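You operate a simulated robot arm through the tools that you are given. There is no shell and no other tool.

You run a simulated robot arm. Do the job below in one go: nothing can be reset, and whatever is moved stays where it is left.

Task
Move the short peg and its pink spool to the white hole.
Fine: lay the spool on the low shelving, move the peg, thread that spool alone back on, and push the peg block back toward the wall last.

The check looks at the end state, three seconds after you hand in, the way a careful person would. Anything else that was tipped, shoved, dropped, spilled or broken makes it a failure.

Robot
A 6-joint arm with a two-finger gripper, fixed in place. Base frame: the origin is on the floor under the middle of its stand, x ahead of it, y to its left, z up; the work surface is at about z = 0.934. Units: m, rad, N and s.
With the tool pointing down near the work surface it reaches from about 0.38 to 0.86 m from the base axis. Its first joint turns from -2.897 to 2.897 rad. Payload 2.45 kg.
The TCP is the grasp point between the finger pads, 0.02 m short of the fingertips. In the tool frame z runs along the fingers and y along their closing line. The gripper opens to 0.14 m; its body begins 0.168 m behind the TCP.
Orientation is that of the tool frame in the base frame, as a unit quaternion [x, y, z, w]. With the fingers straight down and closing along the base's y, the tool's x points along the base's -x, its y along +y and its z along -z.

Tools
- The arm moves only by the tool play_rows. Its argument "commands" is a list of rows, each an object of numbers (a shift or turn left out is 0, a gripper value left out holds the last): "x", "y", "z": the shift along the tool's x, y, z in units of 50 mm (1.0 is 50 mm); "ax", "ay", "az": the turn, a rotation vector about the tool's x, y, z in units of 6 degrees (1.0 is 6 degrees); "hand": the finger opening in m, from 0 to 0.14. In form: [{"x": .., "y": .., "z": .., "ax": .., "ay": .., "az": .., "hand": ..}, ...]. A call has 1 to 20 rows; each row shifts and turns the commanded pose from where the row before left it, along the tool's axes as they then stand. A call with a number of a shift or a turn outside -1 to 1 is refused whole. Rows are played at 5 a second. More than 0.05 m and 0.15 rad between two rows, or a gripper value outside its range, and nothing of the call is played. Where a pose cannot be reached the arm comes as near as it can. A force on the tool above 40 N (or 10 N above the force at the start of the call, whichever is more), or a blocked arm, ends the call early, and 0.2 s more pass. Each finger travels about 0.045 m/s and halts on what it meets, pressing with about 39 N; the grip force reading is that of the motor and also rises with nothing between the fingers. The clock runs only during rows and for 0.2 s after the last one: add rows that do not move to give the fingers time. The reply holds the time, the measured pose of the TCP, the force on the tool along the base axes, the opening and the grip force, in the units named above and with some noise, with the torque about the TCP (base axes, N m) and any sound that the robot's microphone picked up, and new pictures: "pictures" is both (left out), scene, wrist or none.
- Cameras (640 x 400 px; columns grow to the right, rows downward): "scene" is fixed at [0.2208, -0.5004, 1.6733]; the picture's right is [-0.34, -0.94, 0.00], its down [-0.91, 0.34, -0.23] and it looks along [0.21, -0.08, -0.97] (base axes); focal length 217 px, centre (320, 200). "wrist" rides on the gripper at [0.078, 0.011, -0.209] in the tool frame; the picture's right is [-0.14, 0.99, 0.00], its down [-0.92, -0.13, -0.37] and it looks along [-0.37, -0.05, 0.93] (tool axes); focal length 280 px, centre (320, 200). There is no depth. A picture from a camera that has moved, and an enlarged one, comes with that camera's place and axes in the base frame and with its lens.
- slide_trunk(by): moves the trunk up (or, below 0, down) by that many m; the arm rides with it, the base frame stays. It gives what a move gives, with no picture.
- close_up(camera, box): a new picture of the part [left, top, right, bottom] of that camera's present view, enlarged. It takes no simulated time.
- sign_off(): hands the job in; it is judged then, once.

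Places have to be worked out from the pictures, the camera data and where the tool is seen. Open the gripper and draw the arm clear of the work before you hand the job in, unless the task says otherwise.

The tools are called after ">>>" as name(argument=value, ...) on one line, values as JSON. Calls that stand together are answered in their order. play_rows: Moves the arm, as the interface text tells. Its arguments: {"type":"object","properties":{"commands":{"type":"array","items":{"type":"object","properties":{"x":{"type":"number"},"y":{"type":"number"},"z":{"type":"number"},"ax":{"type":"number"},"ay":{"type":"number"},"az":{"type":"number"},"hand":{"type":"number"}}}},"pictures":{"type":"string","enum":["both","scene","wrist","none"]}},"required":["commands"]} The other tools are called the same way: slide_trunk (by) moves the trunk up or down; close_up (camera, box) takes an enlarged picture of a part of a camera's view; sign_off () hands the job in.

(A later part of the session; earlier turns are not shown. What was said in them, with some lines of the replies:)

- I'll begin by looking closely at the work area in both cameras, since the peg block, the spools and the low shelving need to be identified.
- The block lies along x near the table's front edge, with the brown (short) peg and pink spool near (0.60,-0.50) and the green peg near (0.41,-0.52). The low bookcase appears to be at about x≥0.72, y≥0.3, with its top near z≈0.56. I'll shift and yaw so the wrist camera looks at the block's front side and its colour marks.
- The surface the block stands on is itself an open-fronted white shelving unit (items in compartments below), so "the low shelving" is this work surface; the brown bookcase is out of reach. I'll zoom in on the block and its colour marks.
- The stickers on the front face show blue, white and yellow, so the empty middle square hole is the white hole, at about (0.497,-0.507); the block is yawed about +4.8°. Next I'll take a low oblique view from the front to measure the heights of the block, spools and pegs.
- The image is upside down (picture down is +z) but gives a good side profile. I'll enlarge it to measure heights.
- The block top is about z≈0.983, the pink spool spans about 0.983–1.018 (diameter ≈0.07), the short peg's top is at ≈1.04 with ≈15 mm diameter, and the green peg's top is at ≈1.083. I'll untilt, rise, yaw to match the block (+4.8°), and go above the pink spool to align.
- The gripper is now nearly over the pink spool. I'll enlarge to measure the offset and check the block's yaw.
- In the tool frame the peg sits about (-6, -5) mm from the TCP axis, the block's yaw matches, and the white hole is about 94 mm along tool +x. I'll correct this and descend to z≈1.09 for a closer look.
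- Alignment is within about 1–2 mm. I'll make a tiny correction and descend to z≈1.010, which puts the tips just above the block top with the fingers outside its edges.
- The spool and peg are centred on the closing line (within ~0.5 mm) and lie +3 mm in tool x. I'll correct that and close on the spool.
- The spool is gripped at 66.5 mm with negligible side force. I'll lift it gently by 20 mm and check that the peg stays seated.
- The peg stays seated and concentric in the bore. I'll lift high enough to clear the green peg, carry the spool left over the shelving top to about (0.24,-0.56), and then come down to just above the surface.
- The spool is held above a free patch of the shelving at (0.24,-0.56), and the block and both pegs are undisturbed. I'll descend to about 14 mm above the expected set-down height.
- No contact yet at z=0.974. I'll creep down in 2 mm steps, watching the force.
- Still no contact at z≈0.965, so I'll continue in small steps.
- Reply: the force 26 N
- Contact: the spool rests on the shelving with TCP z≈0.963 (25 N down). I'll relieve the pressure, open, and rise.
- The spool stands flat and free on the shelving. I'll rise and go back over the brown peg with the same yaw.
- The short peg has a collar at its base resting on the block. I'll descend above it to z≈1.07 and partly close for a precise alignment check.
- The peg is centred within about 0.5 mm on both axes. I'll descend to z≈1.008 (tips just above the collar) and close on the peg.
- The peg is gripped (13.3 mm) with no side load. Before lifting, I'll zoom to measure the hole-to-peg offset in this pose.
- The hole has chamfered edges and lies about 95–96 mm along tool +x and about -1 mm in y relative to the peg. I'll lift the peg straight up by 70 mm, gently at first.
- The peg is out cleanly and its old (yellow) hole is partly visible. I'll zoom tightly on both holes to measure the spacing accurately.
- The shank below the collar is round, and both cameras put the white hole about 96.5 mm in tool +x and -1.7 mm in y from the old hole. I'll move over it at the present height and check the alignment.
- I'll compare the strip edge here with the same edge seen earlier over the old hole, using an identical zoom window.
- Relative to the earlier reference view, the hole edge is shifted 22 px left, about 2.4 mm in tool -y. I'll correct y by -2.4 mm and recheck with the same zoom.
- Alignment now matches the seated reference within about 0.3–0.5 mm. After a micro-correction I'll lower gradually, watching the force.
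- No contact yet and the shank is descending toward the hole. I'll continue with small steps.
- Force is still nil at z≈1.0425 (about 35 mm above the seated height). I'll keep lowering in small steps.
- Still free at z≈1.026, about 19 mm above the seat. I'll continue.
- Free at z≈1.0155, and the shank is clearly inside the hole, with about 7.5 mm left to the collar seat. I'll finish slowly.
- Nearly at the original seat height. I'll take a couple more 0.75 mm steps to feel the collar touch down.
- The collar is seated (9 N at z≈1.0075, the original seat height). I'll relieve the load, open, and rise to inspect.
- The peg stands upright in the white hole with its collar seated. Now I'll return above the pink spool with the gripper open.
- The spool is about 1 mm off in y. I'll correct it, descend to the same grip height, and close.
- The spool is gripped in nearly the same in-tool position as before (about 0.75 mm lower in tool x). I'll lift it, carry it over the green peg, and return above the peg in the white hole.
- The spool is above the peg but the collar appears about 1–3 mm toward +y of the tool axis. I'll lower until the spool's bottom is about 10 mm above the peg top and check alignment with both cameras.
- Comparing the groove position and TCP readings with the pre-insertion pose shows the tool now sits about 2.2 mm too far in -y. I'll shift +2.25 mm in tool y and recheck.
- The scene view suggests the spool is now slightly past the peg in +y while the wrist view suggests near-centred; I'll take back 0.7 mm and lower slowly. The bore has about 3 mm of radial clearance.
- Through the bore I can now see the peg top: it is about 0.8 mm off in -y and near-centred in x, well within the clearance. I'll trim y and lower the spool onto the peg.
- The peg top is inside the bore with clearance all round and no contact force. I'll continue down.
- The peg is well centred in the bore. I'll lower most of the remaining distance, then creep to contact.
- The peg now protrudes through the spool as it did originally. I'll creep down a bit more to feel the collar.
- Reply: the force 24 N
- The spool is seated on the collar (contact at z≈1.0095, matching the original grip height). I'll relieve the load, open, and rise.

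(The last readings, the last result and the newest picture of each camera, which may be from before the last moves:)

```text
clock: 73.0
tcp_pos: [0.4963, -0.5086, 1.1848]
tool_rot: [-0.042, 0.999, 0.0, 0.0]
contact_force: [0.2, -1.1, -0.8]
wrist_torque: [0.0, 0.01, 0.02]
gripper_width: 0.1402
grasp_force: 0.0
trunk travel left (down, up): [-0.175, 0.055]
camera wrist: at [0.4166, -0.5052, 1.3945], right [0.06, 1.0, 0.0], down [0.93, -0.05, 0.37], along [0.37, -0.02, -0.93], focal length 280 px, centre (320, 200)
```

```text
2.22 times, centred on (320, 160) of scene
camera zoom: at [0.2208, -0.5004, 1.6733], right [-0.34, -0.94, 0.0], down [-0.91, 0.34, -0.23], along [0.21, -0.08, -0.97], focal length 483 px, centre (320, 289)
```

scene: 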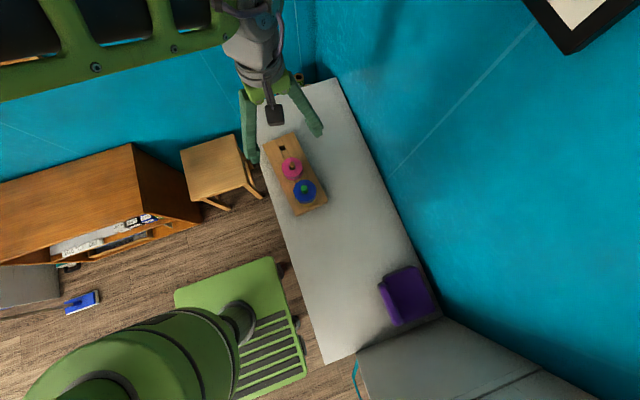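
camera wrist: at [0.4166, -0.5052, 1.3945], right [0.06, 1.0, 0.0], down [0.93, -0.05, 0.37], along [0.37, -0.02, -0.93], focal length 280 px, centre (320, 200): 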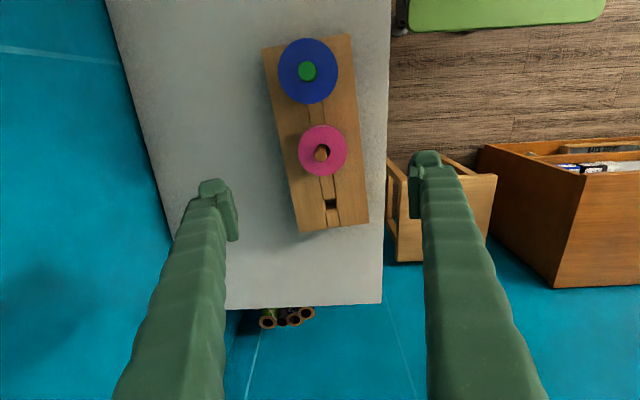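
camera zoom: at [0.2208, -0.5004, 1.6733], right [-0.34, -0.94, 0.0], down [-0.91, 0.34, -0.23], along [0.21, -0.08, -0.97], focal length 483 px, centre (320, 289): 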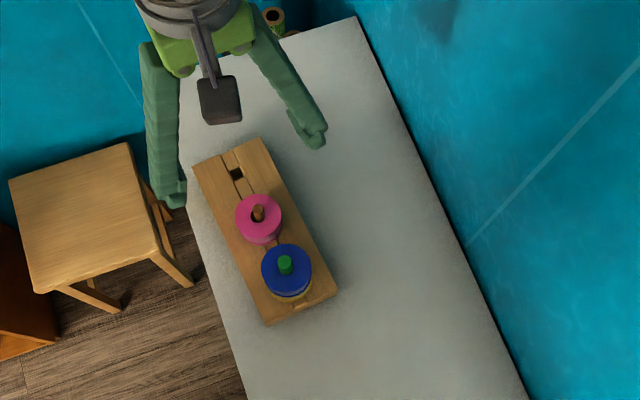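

The pink spool is seated alone on the short peg in the white hole. Next I'll yaw the gripper 90° so both open fingertips can push evenly on the block's front face, and move in front of the block, still high.

>>> play_rows(commands=[{"az": 1}, {"az": 1}, {"az": 1}, {"az": 1}, {"az": 1}, {"az": 1}, {"az": 1}, {"az": 1}, {"az": 1}, {"az": 1}, {"az": 1}, {"az": 1}, {"az": 1}, {"az": 1}, {"az": 0.88}, {"x": 0.9}, {"x": 0.9}, {"x": 0.9}, {"x": 0.3}, {}], pictures="both")

>>> close_up(camera="wrist", box=[220, 120, 440, 300])

```text
clock: 77.2
tcp_pos: [0.4827, -0.3602, 1.1821]
tool_rot: [0.673, 0.74, 0.0, 0.0]
contact_force: [0.3, -0.2, 0.1]
wrist_torque: [-0.03, 0.02, 0.01]
gripper_width: 0.14
grasp_force: 0.0
trunk travel left (down, up): [-0.175, 0.055]
camera wrist: at [0.486, -0.2815, 1.3923], right [1.0, -0.04, 0.0], down [-0.04, -0.93, 0.37], along [-0.02, -0.37, -0.93], focal length 280 px, centre (320, 200)
```

scene: 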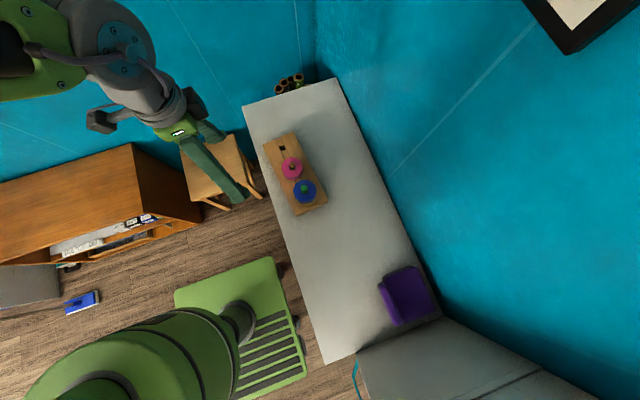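
wrist: 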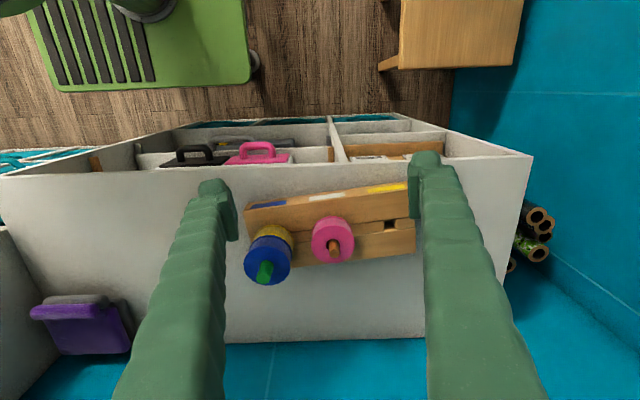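

```text
2.22 times, centred on (330, 210) of wrist
camera zoom: at [0.486, -0.2815, 1.3923], right [1.0, -0.04, 0.0], down [-0.04, -0.93, 0.37], along [-0.02, -0.37, -0.93], focal length 623 px, centre (298, 178)
```

zoom: 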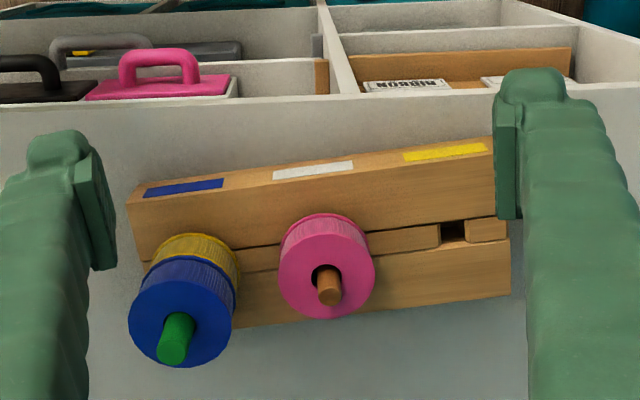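

The block, stack and tool are parallel; the shelf's far edge (wall) is at y≈-0.797 and the block's back at ≈-0.56. I'll descend in front of the block to z≈0.97 (tips 16 mm above the shelf top), clear of the front face by about 7 cm.

>>> play_rows(commands=[{"z": 0.8}, {"z": 0.9}, {"z": 0.9}, {"z": 0.9}, {"z": 0.5}, {"z": 0.24}, {}], pictures="both")

>>> close_up(camera="wrist", box=[180, 120, 480, 320])

```text
clock: 78.8
tcp_pos: [0.4818, -0.358, 0.9737]
tool_rot: [0.673, 0.74, 0.0, 0.0]
contact_force: [-0.5, 0.4, -0.6]
wrist_torque: [0.0, -0.01, 0.04]
gripper_width: 0.1399
grasp_force: 0.1
trunk travel left (down, up): [-0.175, 0.055]
camera wrist: at [0.484, -0.2796, 1.1822], right [1.0, -0.04, 0.0], down [-0.04, -0.93, 0.37], along [-0.02, -0.37, -0.93], focal length 280 px, centre (320, 200)
```

scene: 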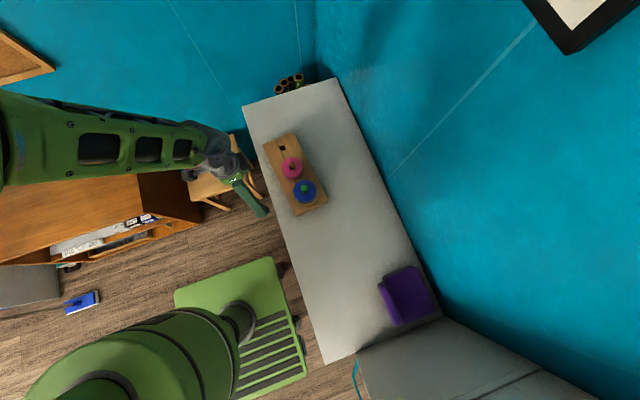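
wrist: 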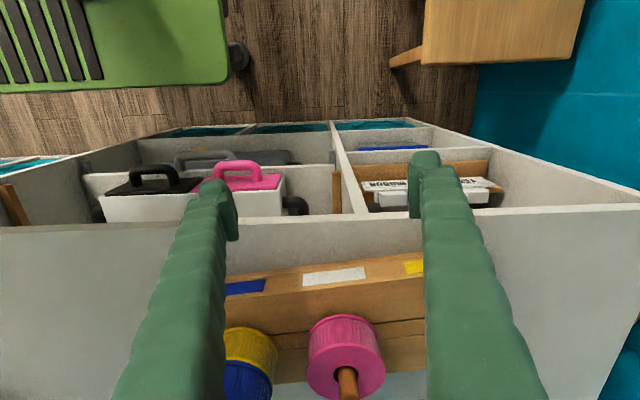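

```text
2.00 times, centred on (330, 220) of wrist
camera zoom: at [0.484, -0.2796, 1.1822], right [1.0, -0.04, 0.0], down [-0.04, -0.93, 0.37], along [-0.02, -0.37, -0.93], focal length 561 px, centre (300, 160)
```

zoom: 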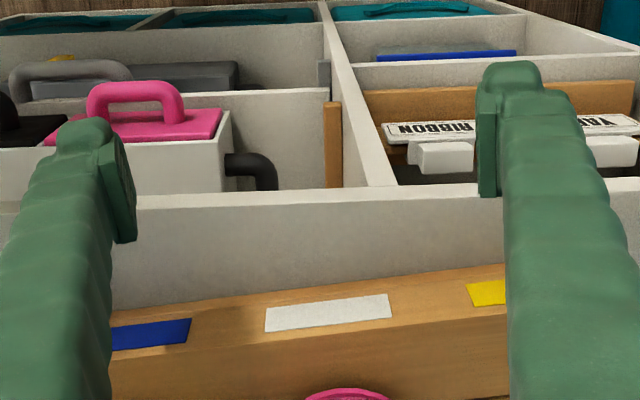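

The tips are about 2 cm above the shelf level, in front of it. I'll advance toward the block and then feel for contact.

>>> play_rows(commands=[{"x": -0.3}, {"x": -0.3}, {"x": -0.3}, {"x": -0.2}, {}], pictures="wrist")

>>> play_rows(commands=[{"x": -0.08}, {"x": -0.08}, {"x": -0.08}, {}], pictures="wrist")

```text
clock: 80.0
tcp_pos: [0.487, -0.4131, 0.9738]
tool_rot: [0.672, 0.741, 0.0, 0.0]
contact_force: [0.0, 0.1, -0.2]
wrist_torque: [0.01, 0.02, -0.01]
gripper_width: 0.1401
grasp_force: 0.1
trunk travel left (down, up): [-0.175, 0.055]
camera wrist: at [0.4898, -0.3351, 1.1814], right [1.0, -0.04, 0.0], down [-0.04, -0.93, 0.37], along [-0.02, -0.37, -0.93], focal length 280 px, centre (320, 200)
```

wrist: 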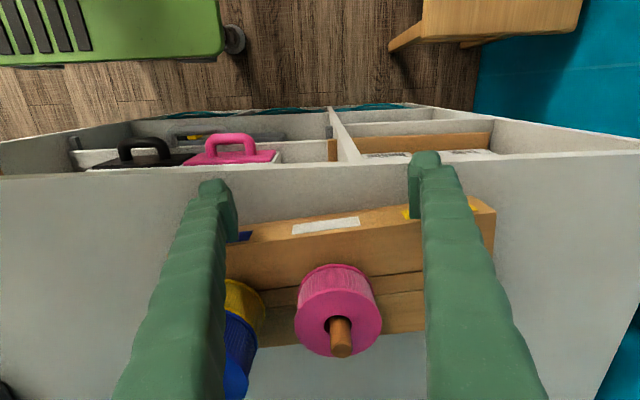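

```text
clock: 81.0
tcp_pos: [0.4884, -0.4254, 0.9727]
tool_rot: [0.673, 0.74, 0.0, -0.001]
contact_force: [0.4, -0.4, -1.0]
wrist_torque: [0.0, -0.03, 0.04]
gripper_width: 0.1401
grasp_force: 0.1
trunk travel left (down, up): [-0.175, 0.055]
camera wrist: at [0.4916, -0.3475, 1.181], right [1.0, -0.04, 0.0], down [-0.04, -0.93, 0.37], along [-0.02, -0.37, -0.93], focal length 280 px, centre (320, 200)
```

wrist: 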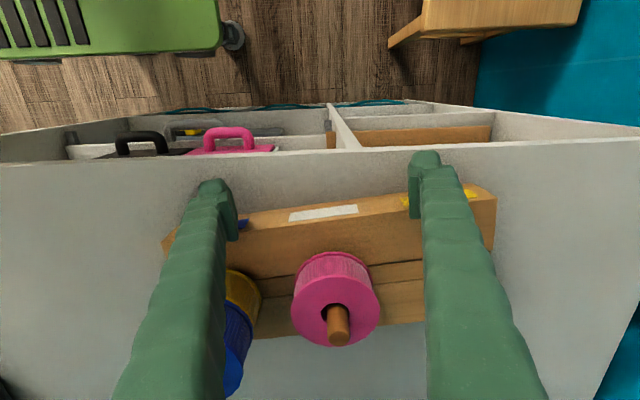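

The front face is close to the fingertips now, with no contact yet. I'll advance in small steps to find it.

>>> play_rows(commands=[{"x": -0.06}, {"x": -0.06}, {}], pictures="none")

>>> play_rows(commands=[{"x": -0.06}, {"x": -0.06}, {}], pictures="wrist")

```text
clock: 81.8
tcp_pos: [0.4889, -0.4316, 0.9734]
tool_rot: [0.672, 0.74, 0.001, -0.001]
contact_force: [-0.1, 5.6, 3.0]
wrist_torque: [-0.02, 0.11, -0.09]
gripper_width: 0.1399
grasp_force: 0.0
trunk travel left (down, up): [-0.175, 0.055]
```

```text
clock: 82.6
tcp_pos: [0.4895, -0.4364, 0.9739]
tool_rot: [0.672, 0.74, 0.001, 0.0]
contact_force: [-0.4, 5.2, 2.4]
wrist_torque: [0.0, 0.12, -0.06]
gripper_width: 0.1399
grasp_force: 0.0
trunk travel left (down, up): [-0.175, 0.055]
camera wrist: at [0.4924, -0.3586, 1.1812], right [1.0, -0.04, 0.0], down [-0.04, -0.93, 0.37], along [-0.02, -0.37, -0.93], focal length 280 px, centre (320, 200)
```

wrist: 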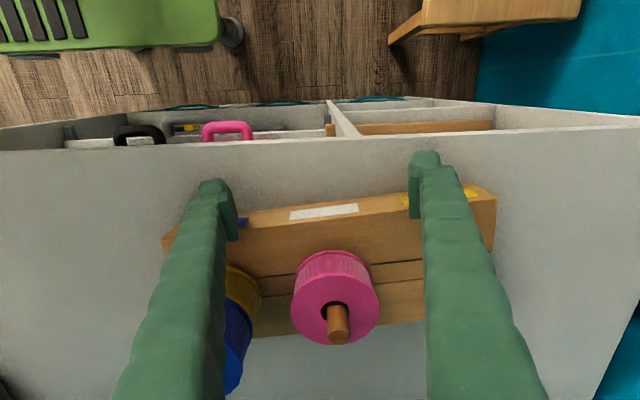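

Contact, with the block sliding evenly at about 5 N. I'll keep pushing slowly (6 mm per row) and check midway.

>>> play_rows(commands=[{"x": -0.08}, {"x": -0.12}, {"x": -0.12}, {"x": -0.12}, {"x": -0.12}, {"x": -0.12}, {"x": -0.12}, {"x": -0.12}, {"x": -0.12}, {"x": -0.12}, {"x": -0.12}, {"x": -0.12}, {"x": -0.12}, {"x": -0.08}, {}], pictures="both")

>>> close_up(camera="scene", box=[240, 70, 440, 250])

```text
clock: 85.8
tcp_pos: [0.4966, -0.5174, 0.9711]
tool_rot: [0.672, 0.74, 0.0, 0.0]
contact_force: [-0.2, 4.8, 3.6]
wrist_torque: [-0.04, -0.01, 0.04]
gripper_width: 0.1403
grasp_force: 0.1
trunk travel left (down, up): [-0.175, 0.055]
camera wrist: at [0.5006, -0.4388, 1.1809], right [1.0, -0.04, 0.0], down [-0.04, -0.93, 0.37], along [-0.02, -0.37, -0.93], focal length 280 px, centre (320, 200)
```

scene: 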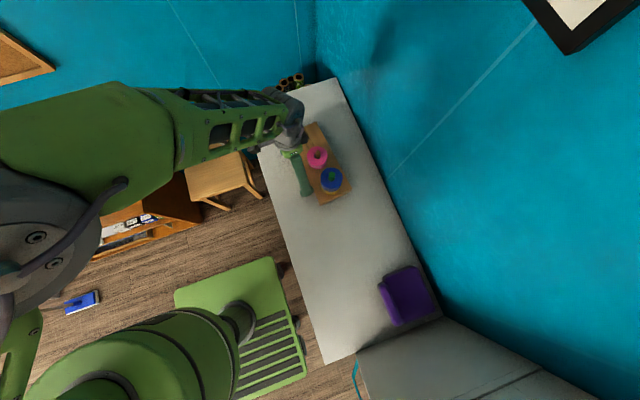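
wrist: 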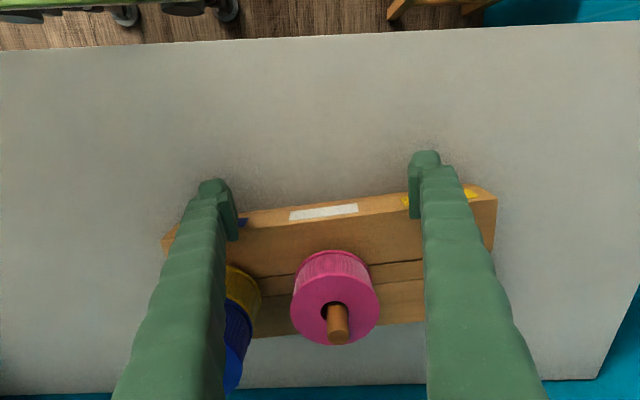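

```text
2.22 times, centred on (340, 160) of scene
camera zoom: at [0.2208, -0.5004, 1.6733], right [-0.34, -0.94, 0.0], down [-0.91, 0.34, -0.23], along [0.21, -0.08, -0.97], focal length 483 px, centre (276, 289)
```

zoom: 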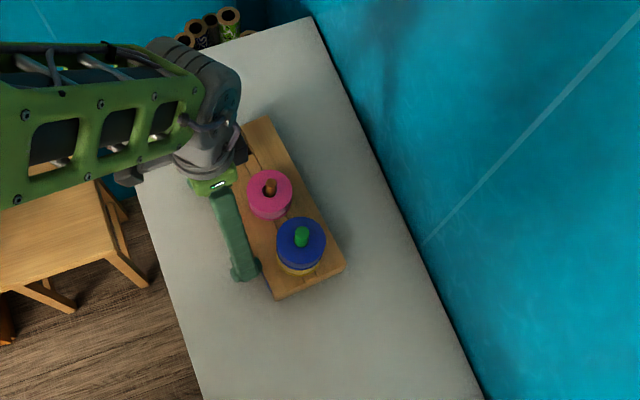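

The block has slid about 86 mm with both stacks upright, and roughly 14 cm remain to the wall. I'll continue slowly.

>>> play_rows(commands=[{"x": -0.08}, {"x": -0.12}, {"x": -0.12}, {"x": -0.12}, {"x": -0.12}, {"x": -0.12}, {"x": -0.12}, {"x": -0.12}, {"x": -0.12}, {"x": -0.12}, {"x": -0.12}, {"x": -0.12}, {"x": -0.12}, {"x": -0.08}, {}], pictures="both")

>>> close_up(camera="scene", box=[240, 70, 440, 250])

```text
clock: 89.0
tcp_pos: [0.5045, -0.5969, 0.9726]
tool_rot: [0.672, 0.74, 0.001, 0.0]
contact_force: [-0.6, 4.4, 2.7]
wrist_torque: [-0.05, 0.01, -0.03]
gripper_width: 0.1401
grasp_force: 0.1
trunk travel left (down, up): [-0.175, 0.055]
camera wrist: at [0.5075, -0.5177, 1.1811], right [1.0, -0.04, 0.0], down [-0.04, -0.93, 0.37], along [-0.02, -0.37, -0.93], focal length 280 px, centre (320, 200)
```

scene: 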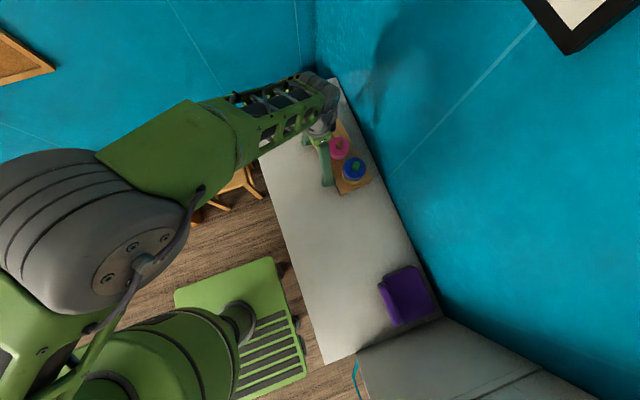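
wrist: 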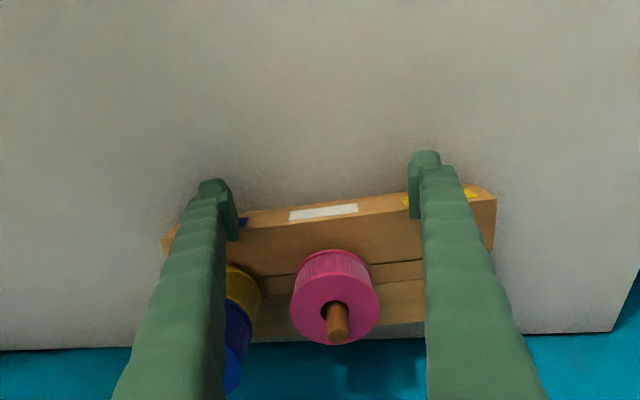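

```text
2.22 times, centred on (340, 160) of scene
camera zoom: at [0.2208, -0.5004, 1.6733], right [-0.34, -0.94, 0.0], down [-0.91, 0.34, -0.23], along [0.21, -0.08, -0.97], focal length 483 px, centre (276, 289)
```

zoom: 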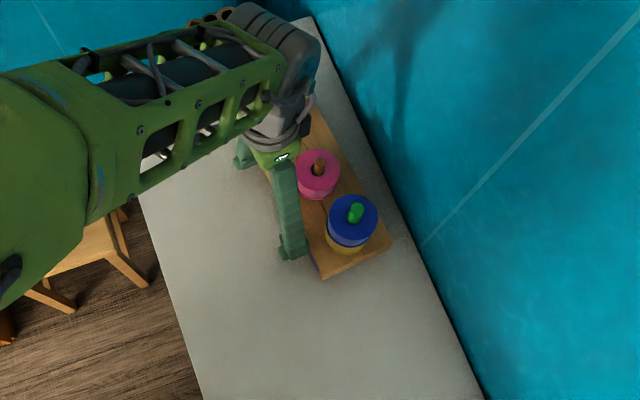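

About 4–5 cm remains between the block's back corner and the wall. I'll push another 22 mm to leave a small gap, then stop.

>>> play_rows(commands=[{"x": -0.08}, {"x": -0.1}, {"x": -0.1}, {"x": -0.1}, {"x": -0.06}, {}], pictures="both")

>>> close_up(camera="scene", box=[270, 70, 430, 230])

```text
clock: 90.4
tcp_pos: [0.5054, -0.6195, 0.9718]
tool_rot: [0.673, 0.74, 0.0, 0.001]
contact_force: [0.2, 4.1, 0.1]
wrist_torque: [0.02, 0.01, -0.04]
gripper_width: 0.1398
grasp_force: 0.0
trunk travel left (down, up): [-0.175, 0.055]
camera wrist: at [0.5093, -0.5404, 1.1813], right [1.0, -0.04, 0.0], down [-0.04, -0.93, 0.37], along [-0.02, -0.37, -0.93], focal length 280 px, centre (320, 200)
```

scene: 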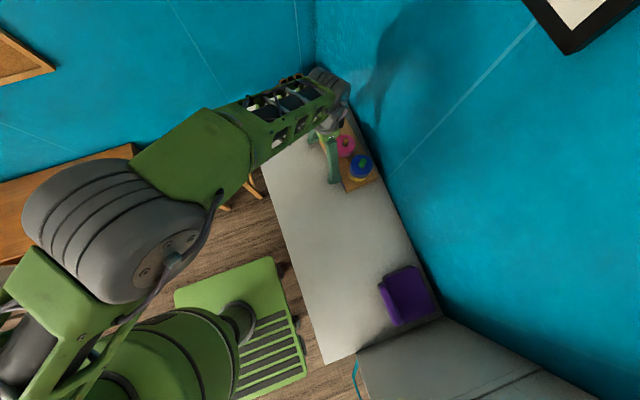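
wrist: 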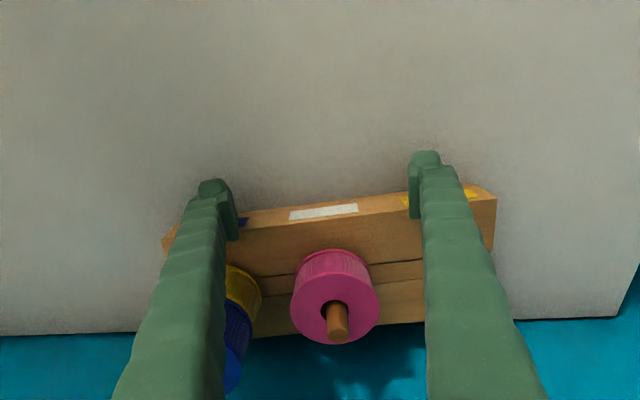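

```text
2.50 times, centred on (350, 150) of scene
camera zoom: at [0.2208, -0.5004, 1.6733], right [-0.34, -0.94, 0.0], down [-0.91, 0.34, -0.23], along [0.21, -0.08, -0.97], focal length 543 px, centre (245, 325)
```

zoom: 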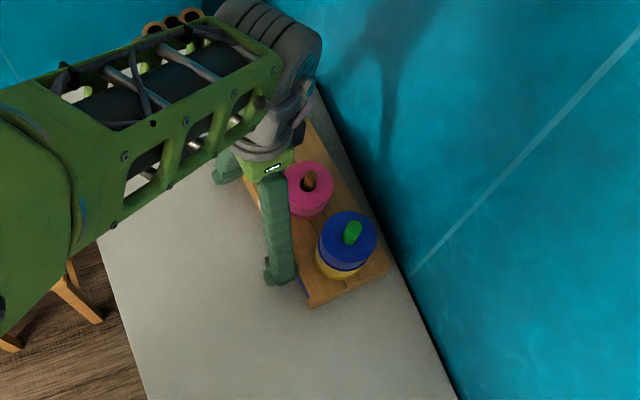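

The block is now within about 2 cm of the wall, with both stacks upright. I'll back the fingers straight off and rise clear.

>>> play_rows(commands=[{"x": 0.1}, {"x": 0.3}, {"x": 0.6}, {"x": 0.8}, {"x": 0.8}, {"z": -0.6}, {"z": -0.9}, {"z": -0.9}, {"z": -0.9}, {"z": -0.9}, {"x": 0.8, "z": -0.5}, {"x": 0.9}, {"x": 0.9}, {"x": 0.5}, {}, {}], pictures="both")

>>> close_up(camera="scene", box=[280, 80, 420, 230])

>>> close_up(camera="wrist", box=[200, 160, 440, 340])

```text
clock: 93.8
tcp_pos: [0.4792, -0.3331, 1.206]
tool_rot: [0.672, 0.74, 0.0, 0.0]
contact_force: [0.6, 0.6, 0.8]
wrist_torque: [-0.05, -0.03, 0.0]
gripper_width: 0.1399
grasp_force: 0.0
trunk travel left (down, up): [-0.175, 0.055]
camera wrist: at [0.482, -0.2554, 1.4148], right [1.0, -0.04, 0.0], down [-0.04, -0.93, 0.37], along [-0.02, -0.37, -0.93], focal length 280 px, centre (320, 200)
```

scene: 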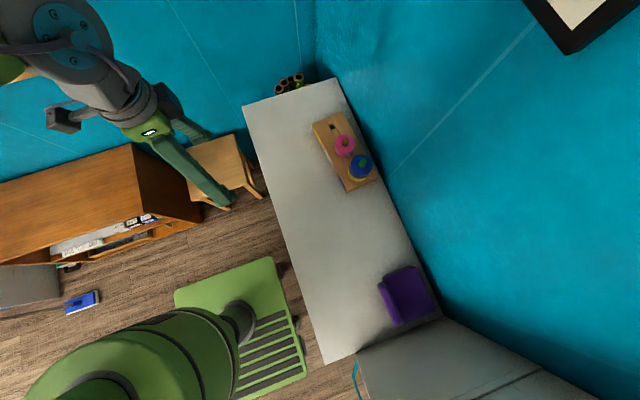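
wrist: 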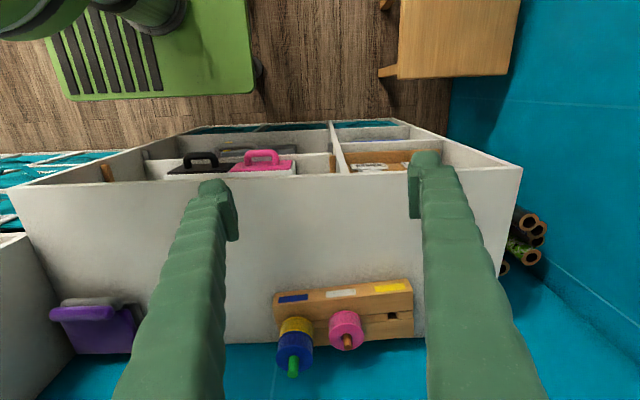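

```text
2.67 times, centred on (350, 155) of scene
camera zoom: at [0.2208, -0.5004, 1.6733], right [-0.34, -0.94, 0.0], down [-0.91, 0.34, -0.23], along [0.21, -0.08, -0.97], focal length 580 px, centre (240, 320)
```

zoom: 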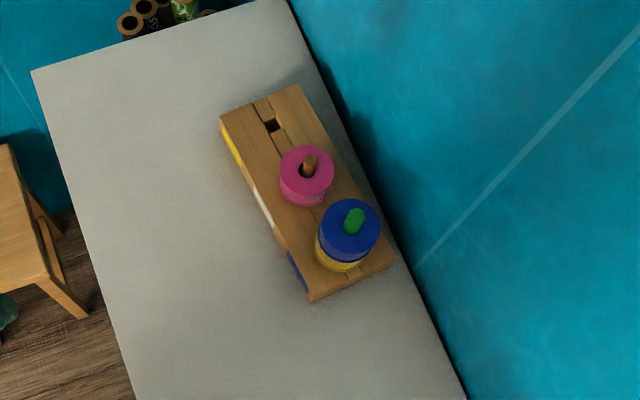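

```text
2.22 times, centred on (320, 250) of wrist
camera zoom: at [0.482, -0.2554, 1.4148], right [1.0, -0.04, 0.0], down [-0.04, -0.93, 0.37], along [-0.02, -0.37, -0.93], focal length 623 px, centre (320, 89)
```

zoom: 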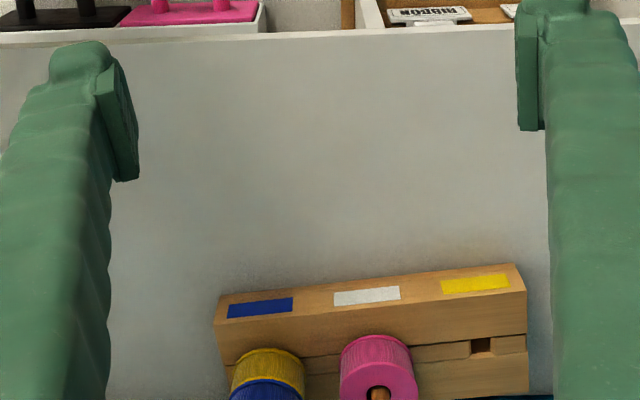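

The end state looks right. The short peg stands in the white hole with only the pink spool on it, and the yellow hole is empty. The blue and yellow stack and everything else look undisturbed, and the block sits close to the wall. The gripper is open and clear, so I'm handing in.

>>> sign_off()

```text
The job is handed in.
```

I've handed the job in: the short peg is in the white (middle) hole with only the pink spool on it, and the block is pushed back to about 2 cm from the wall.

- **Low shelving:** I took this to be the white open-fronted unit the block stands on. I laid the spool on its top while I moved the peg. The brown bookcase was the other candidate, but I judged it out of the arm's reach.
- **Push:** I slid the block about 19 cm toward the wall with both fingertips on its front face. It stayed upright and at roughly its original angle. You didn't say how far to push it, so the 2 cm gap was my choice.
- **Everything else:** the green peg with its blue and yellow spools and the purple item looked undisturbed in the last pictures. The gripper is open and the arm is clear of the shelving.
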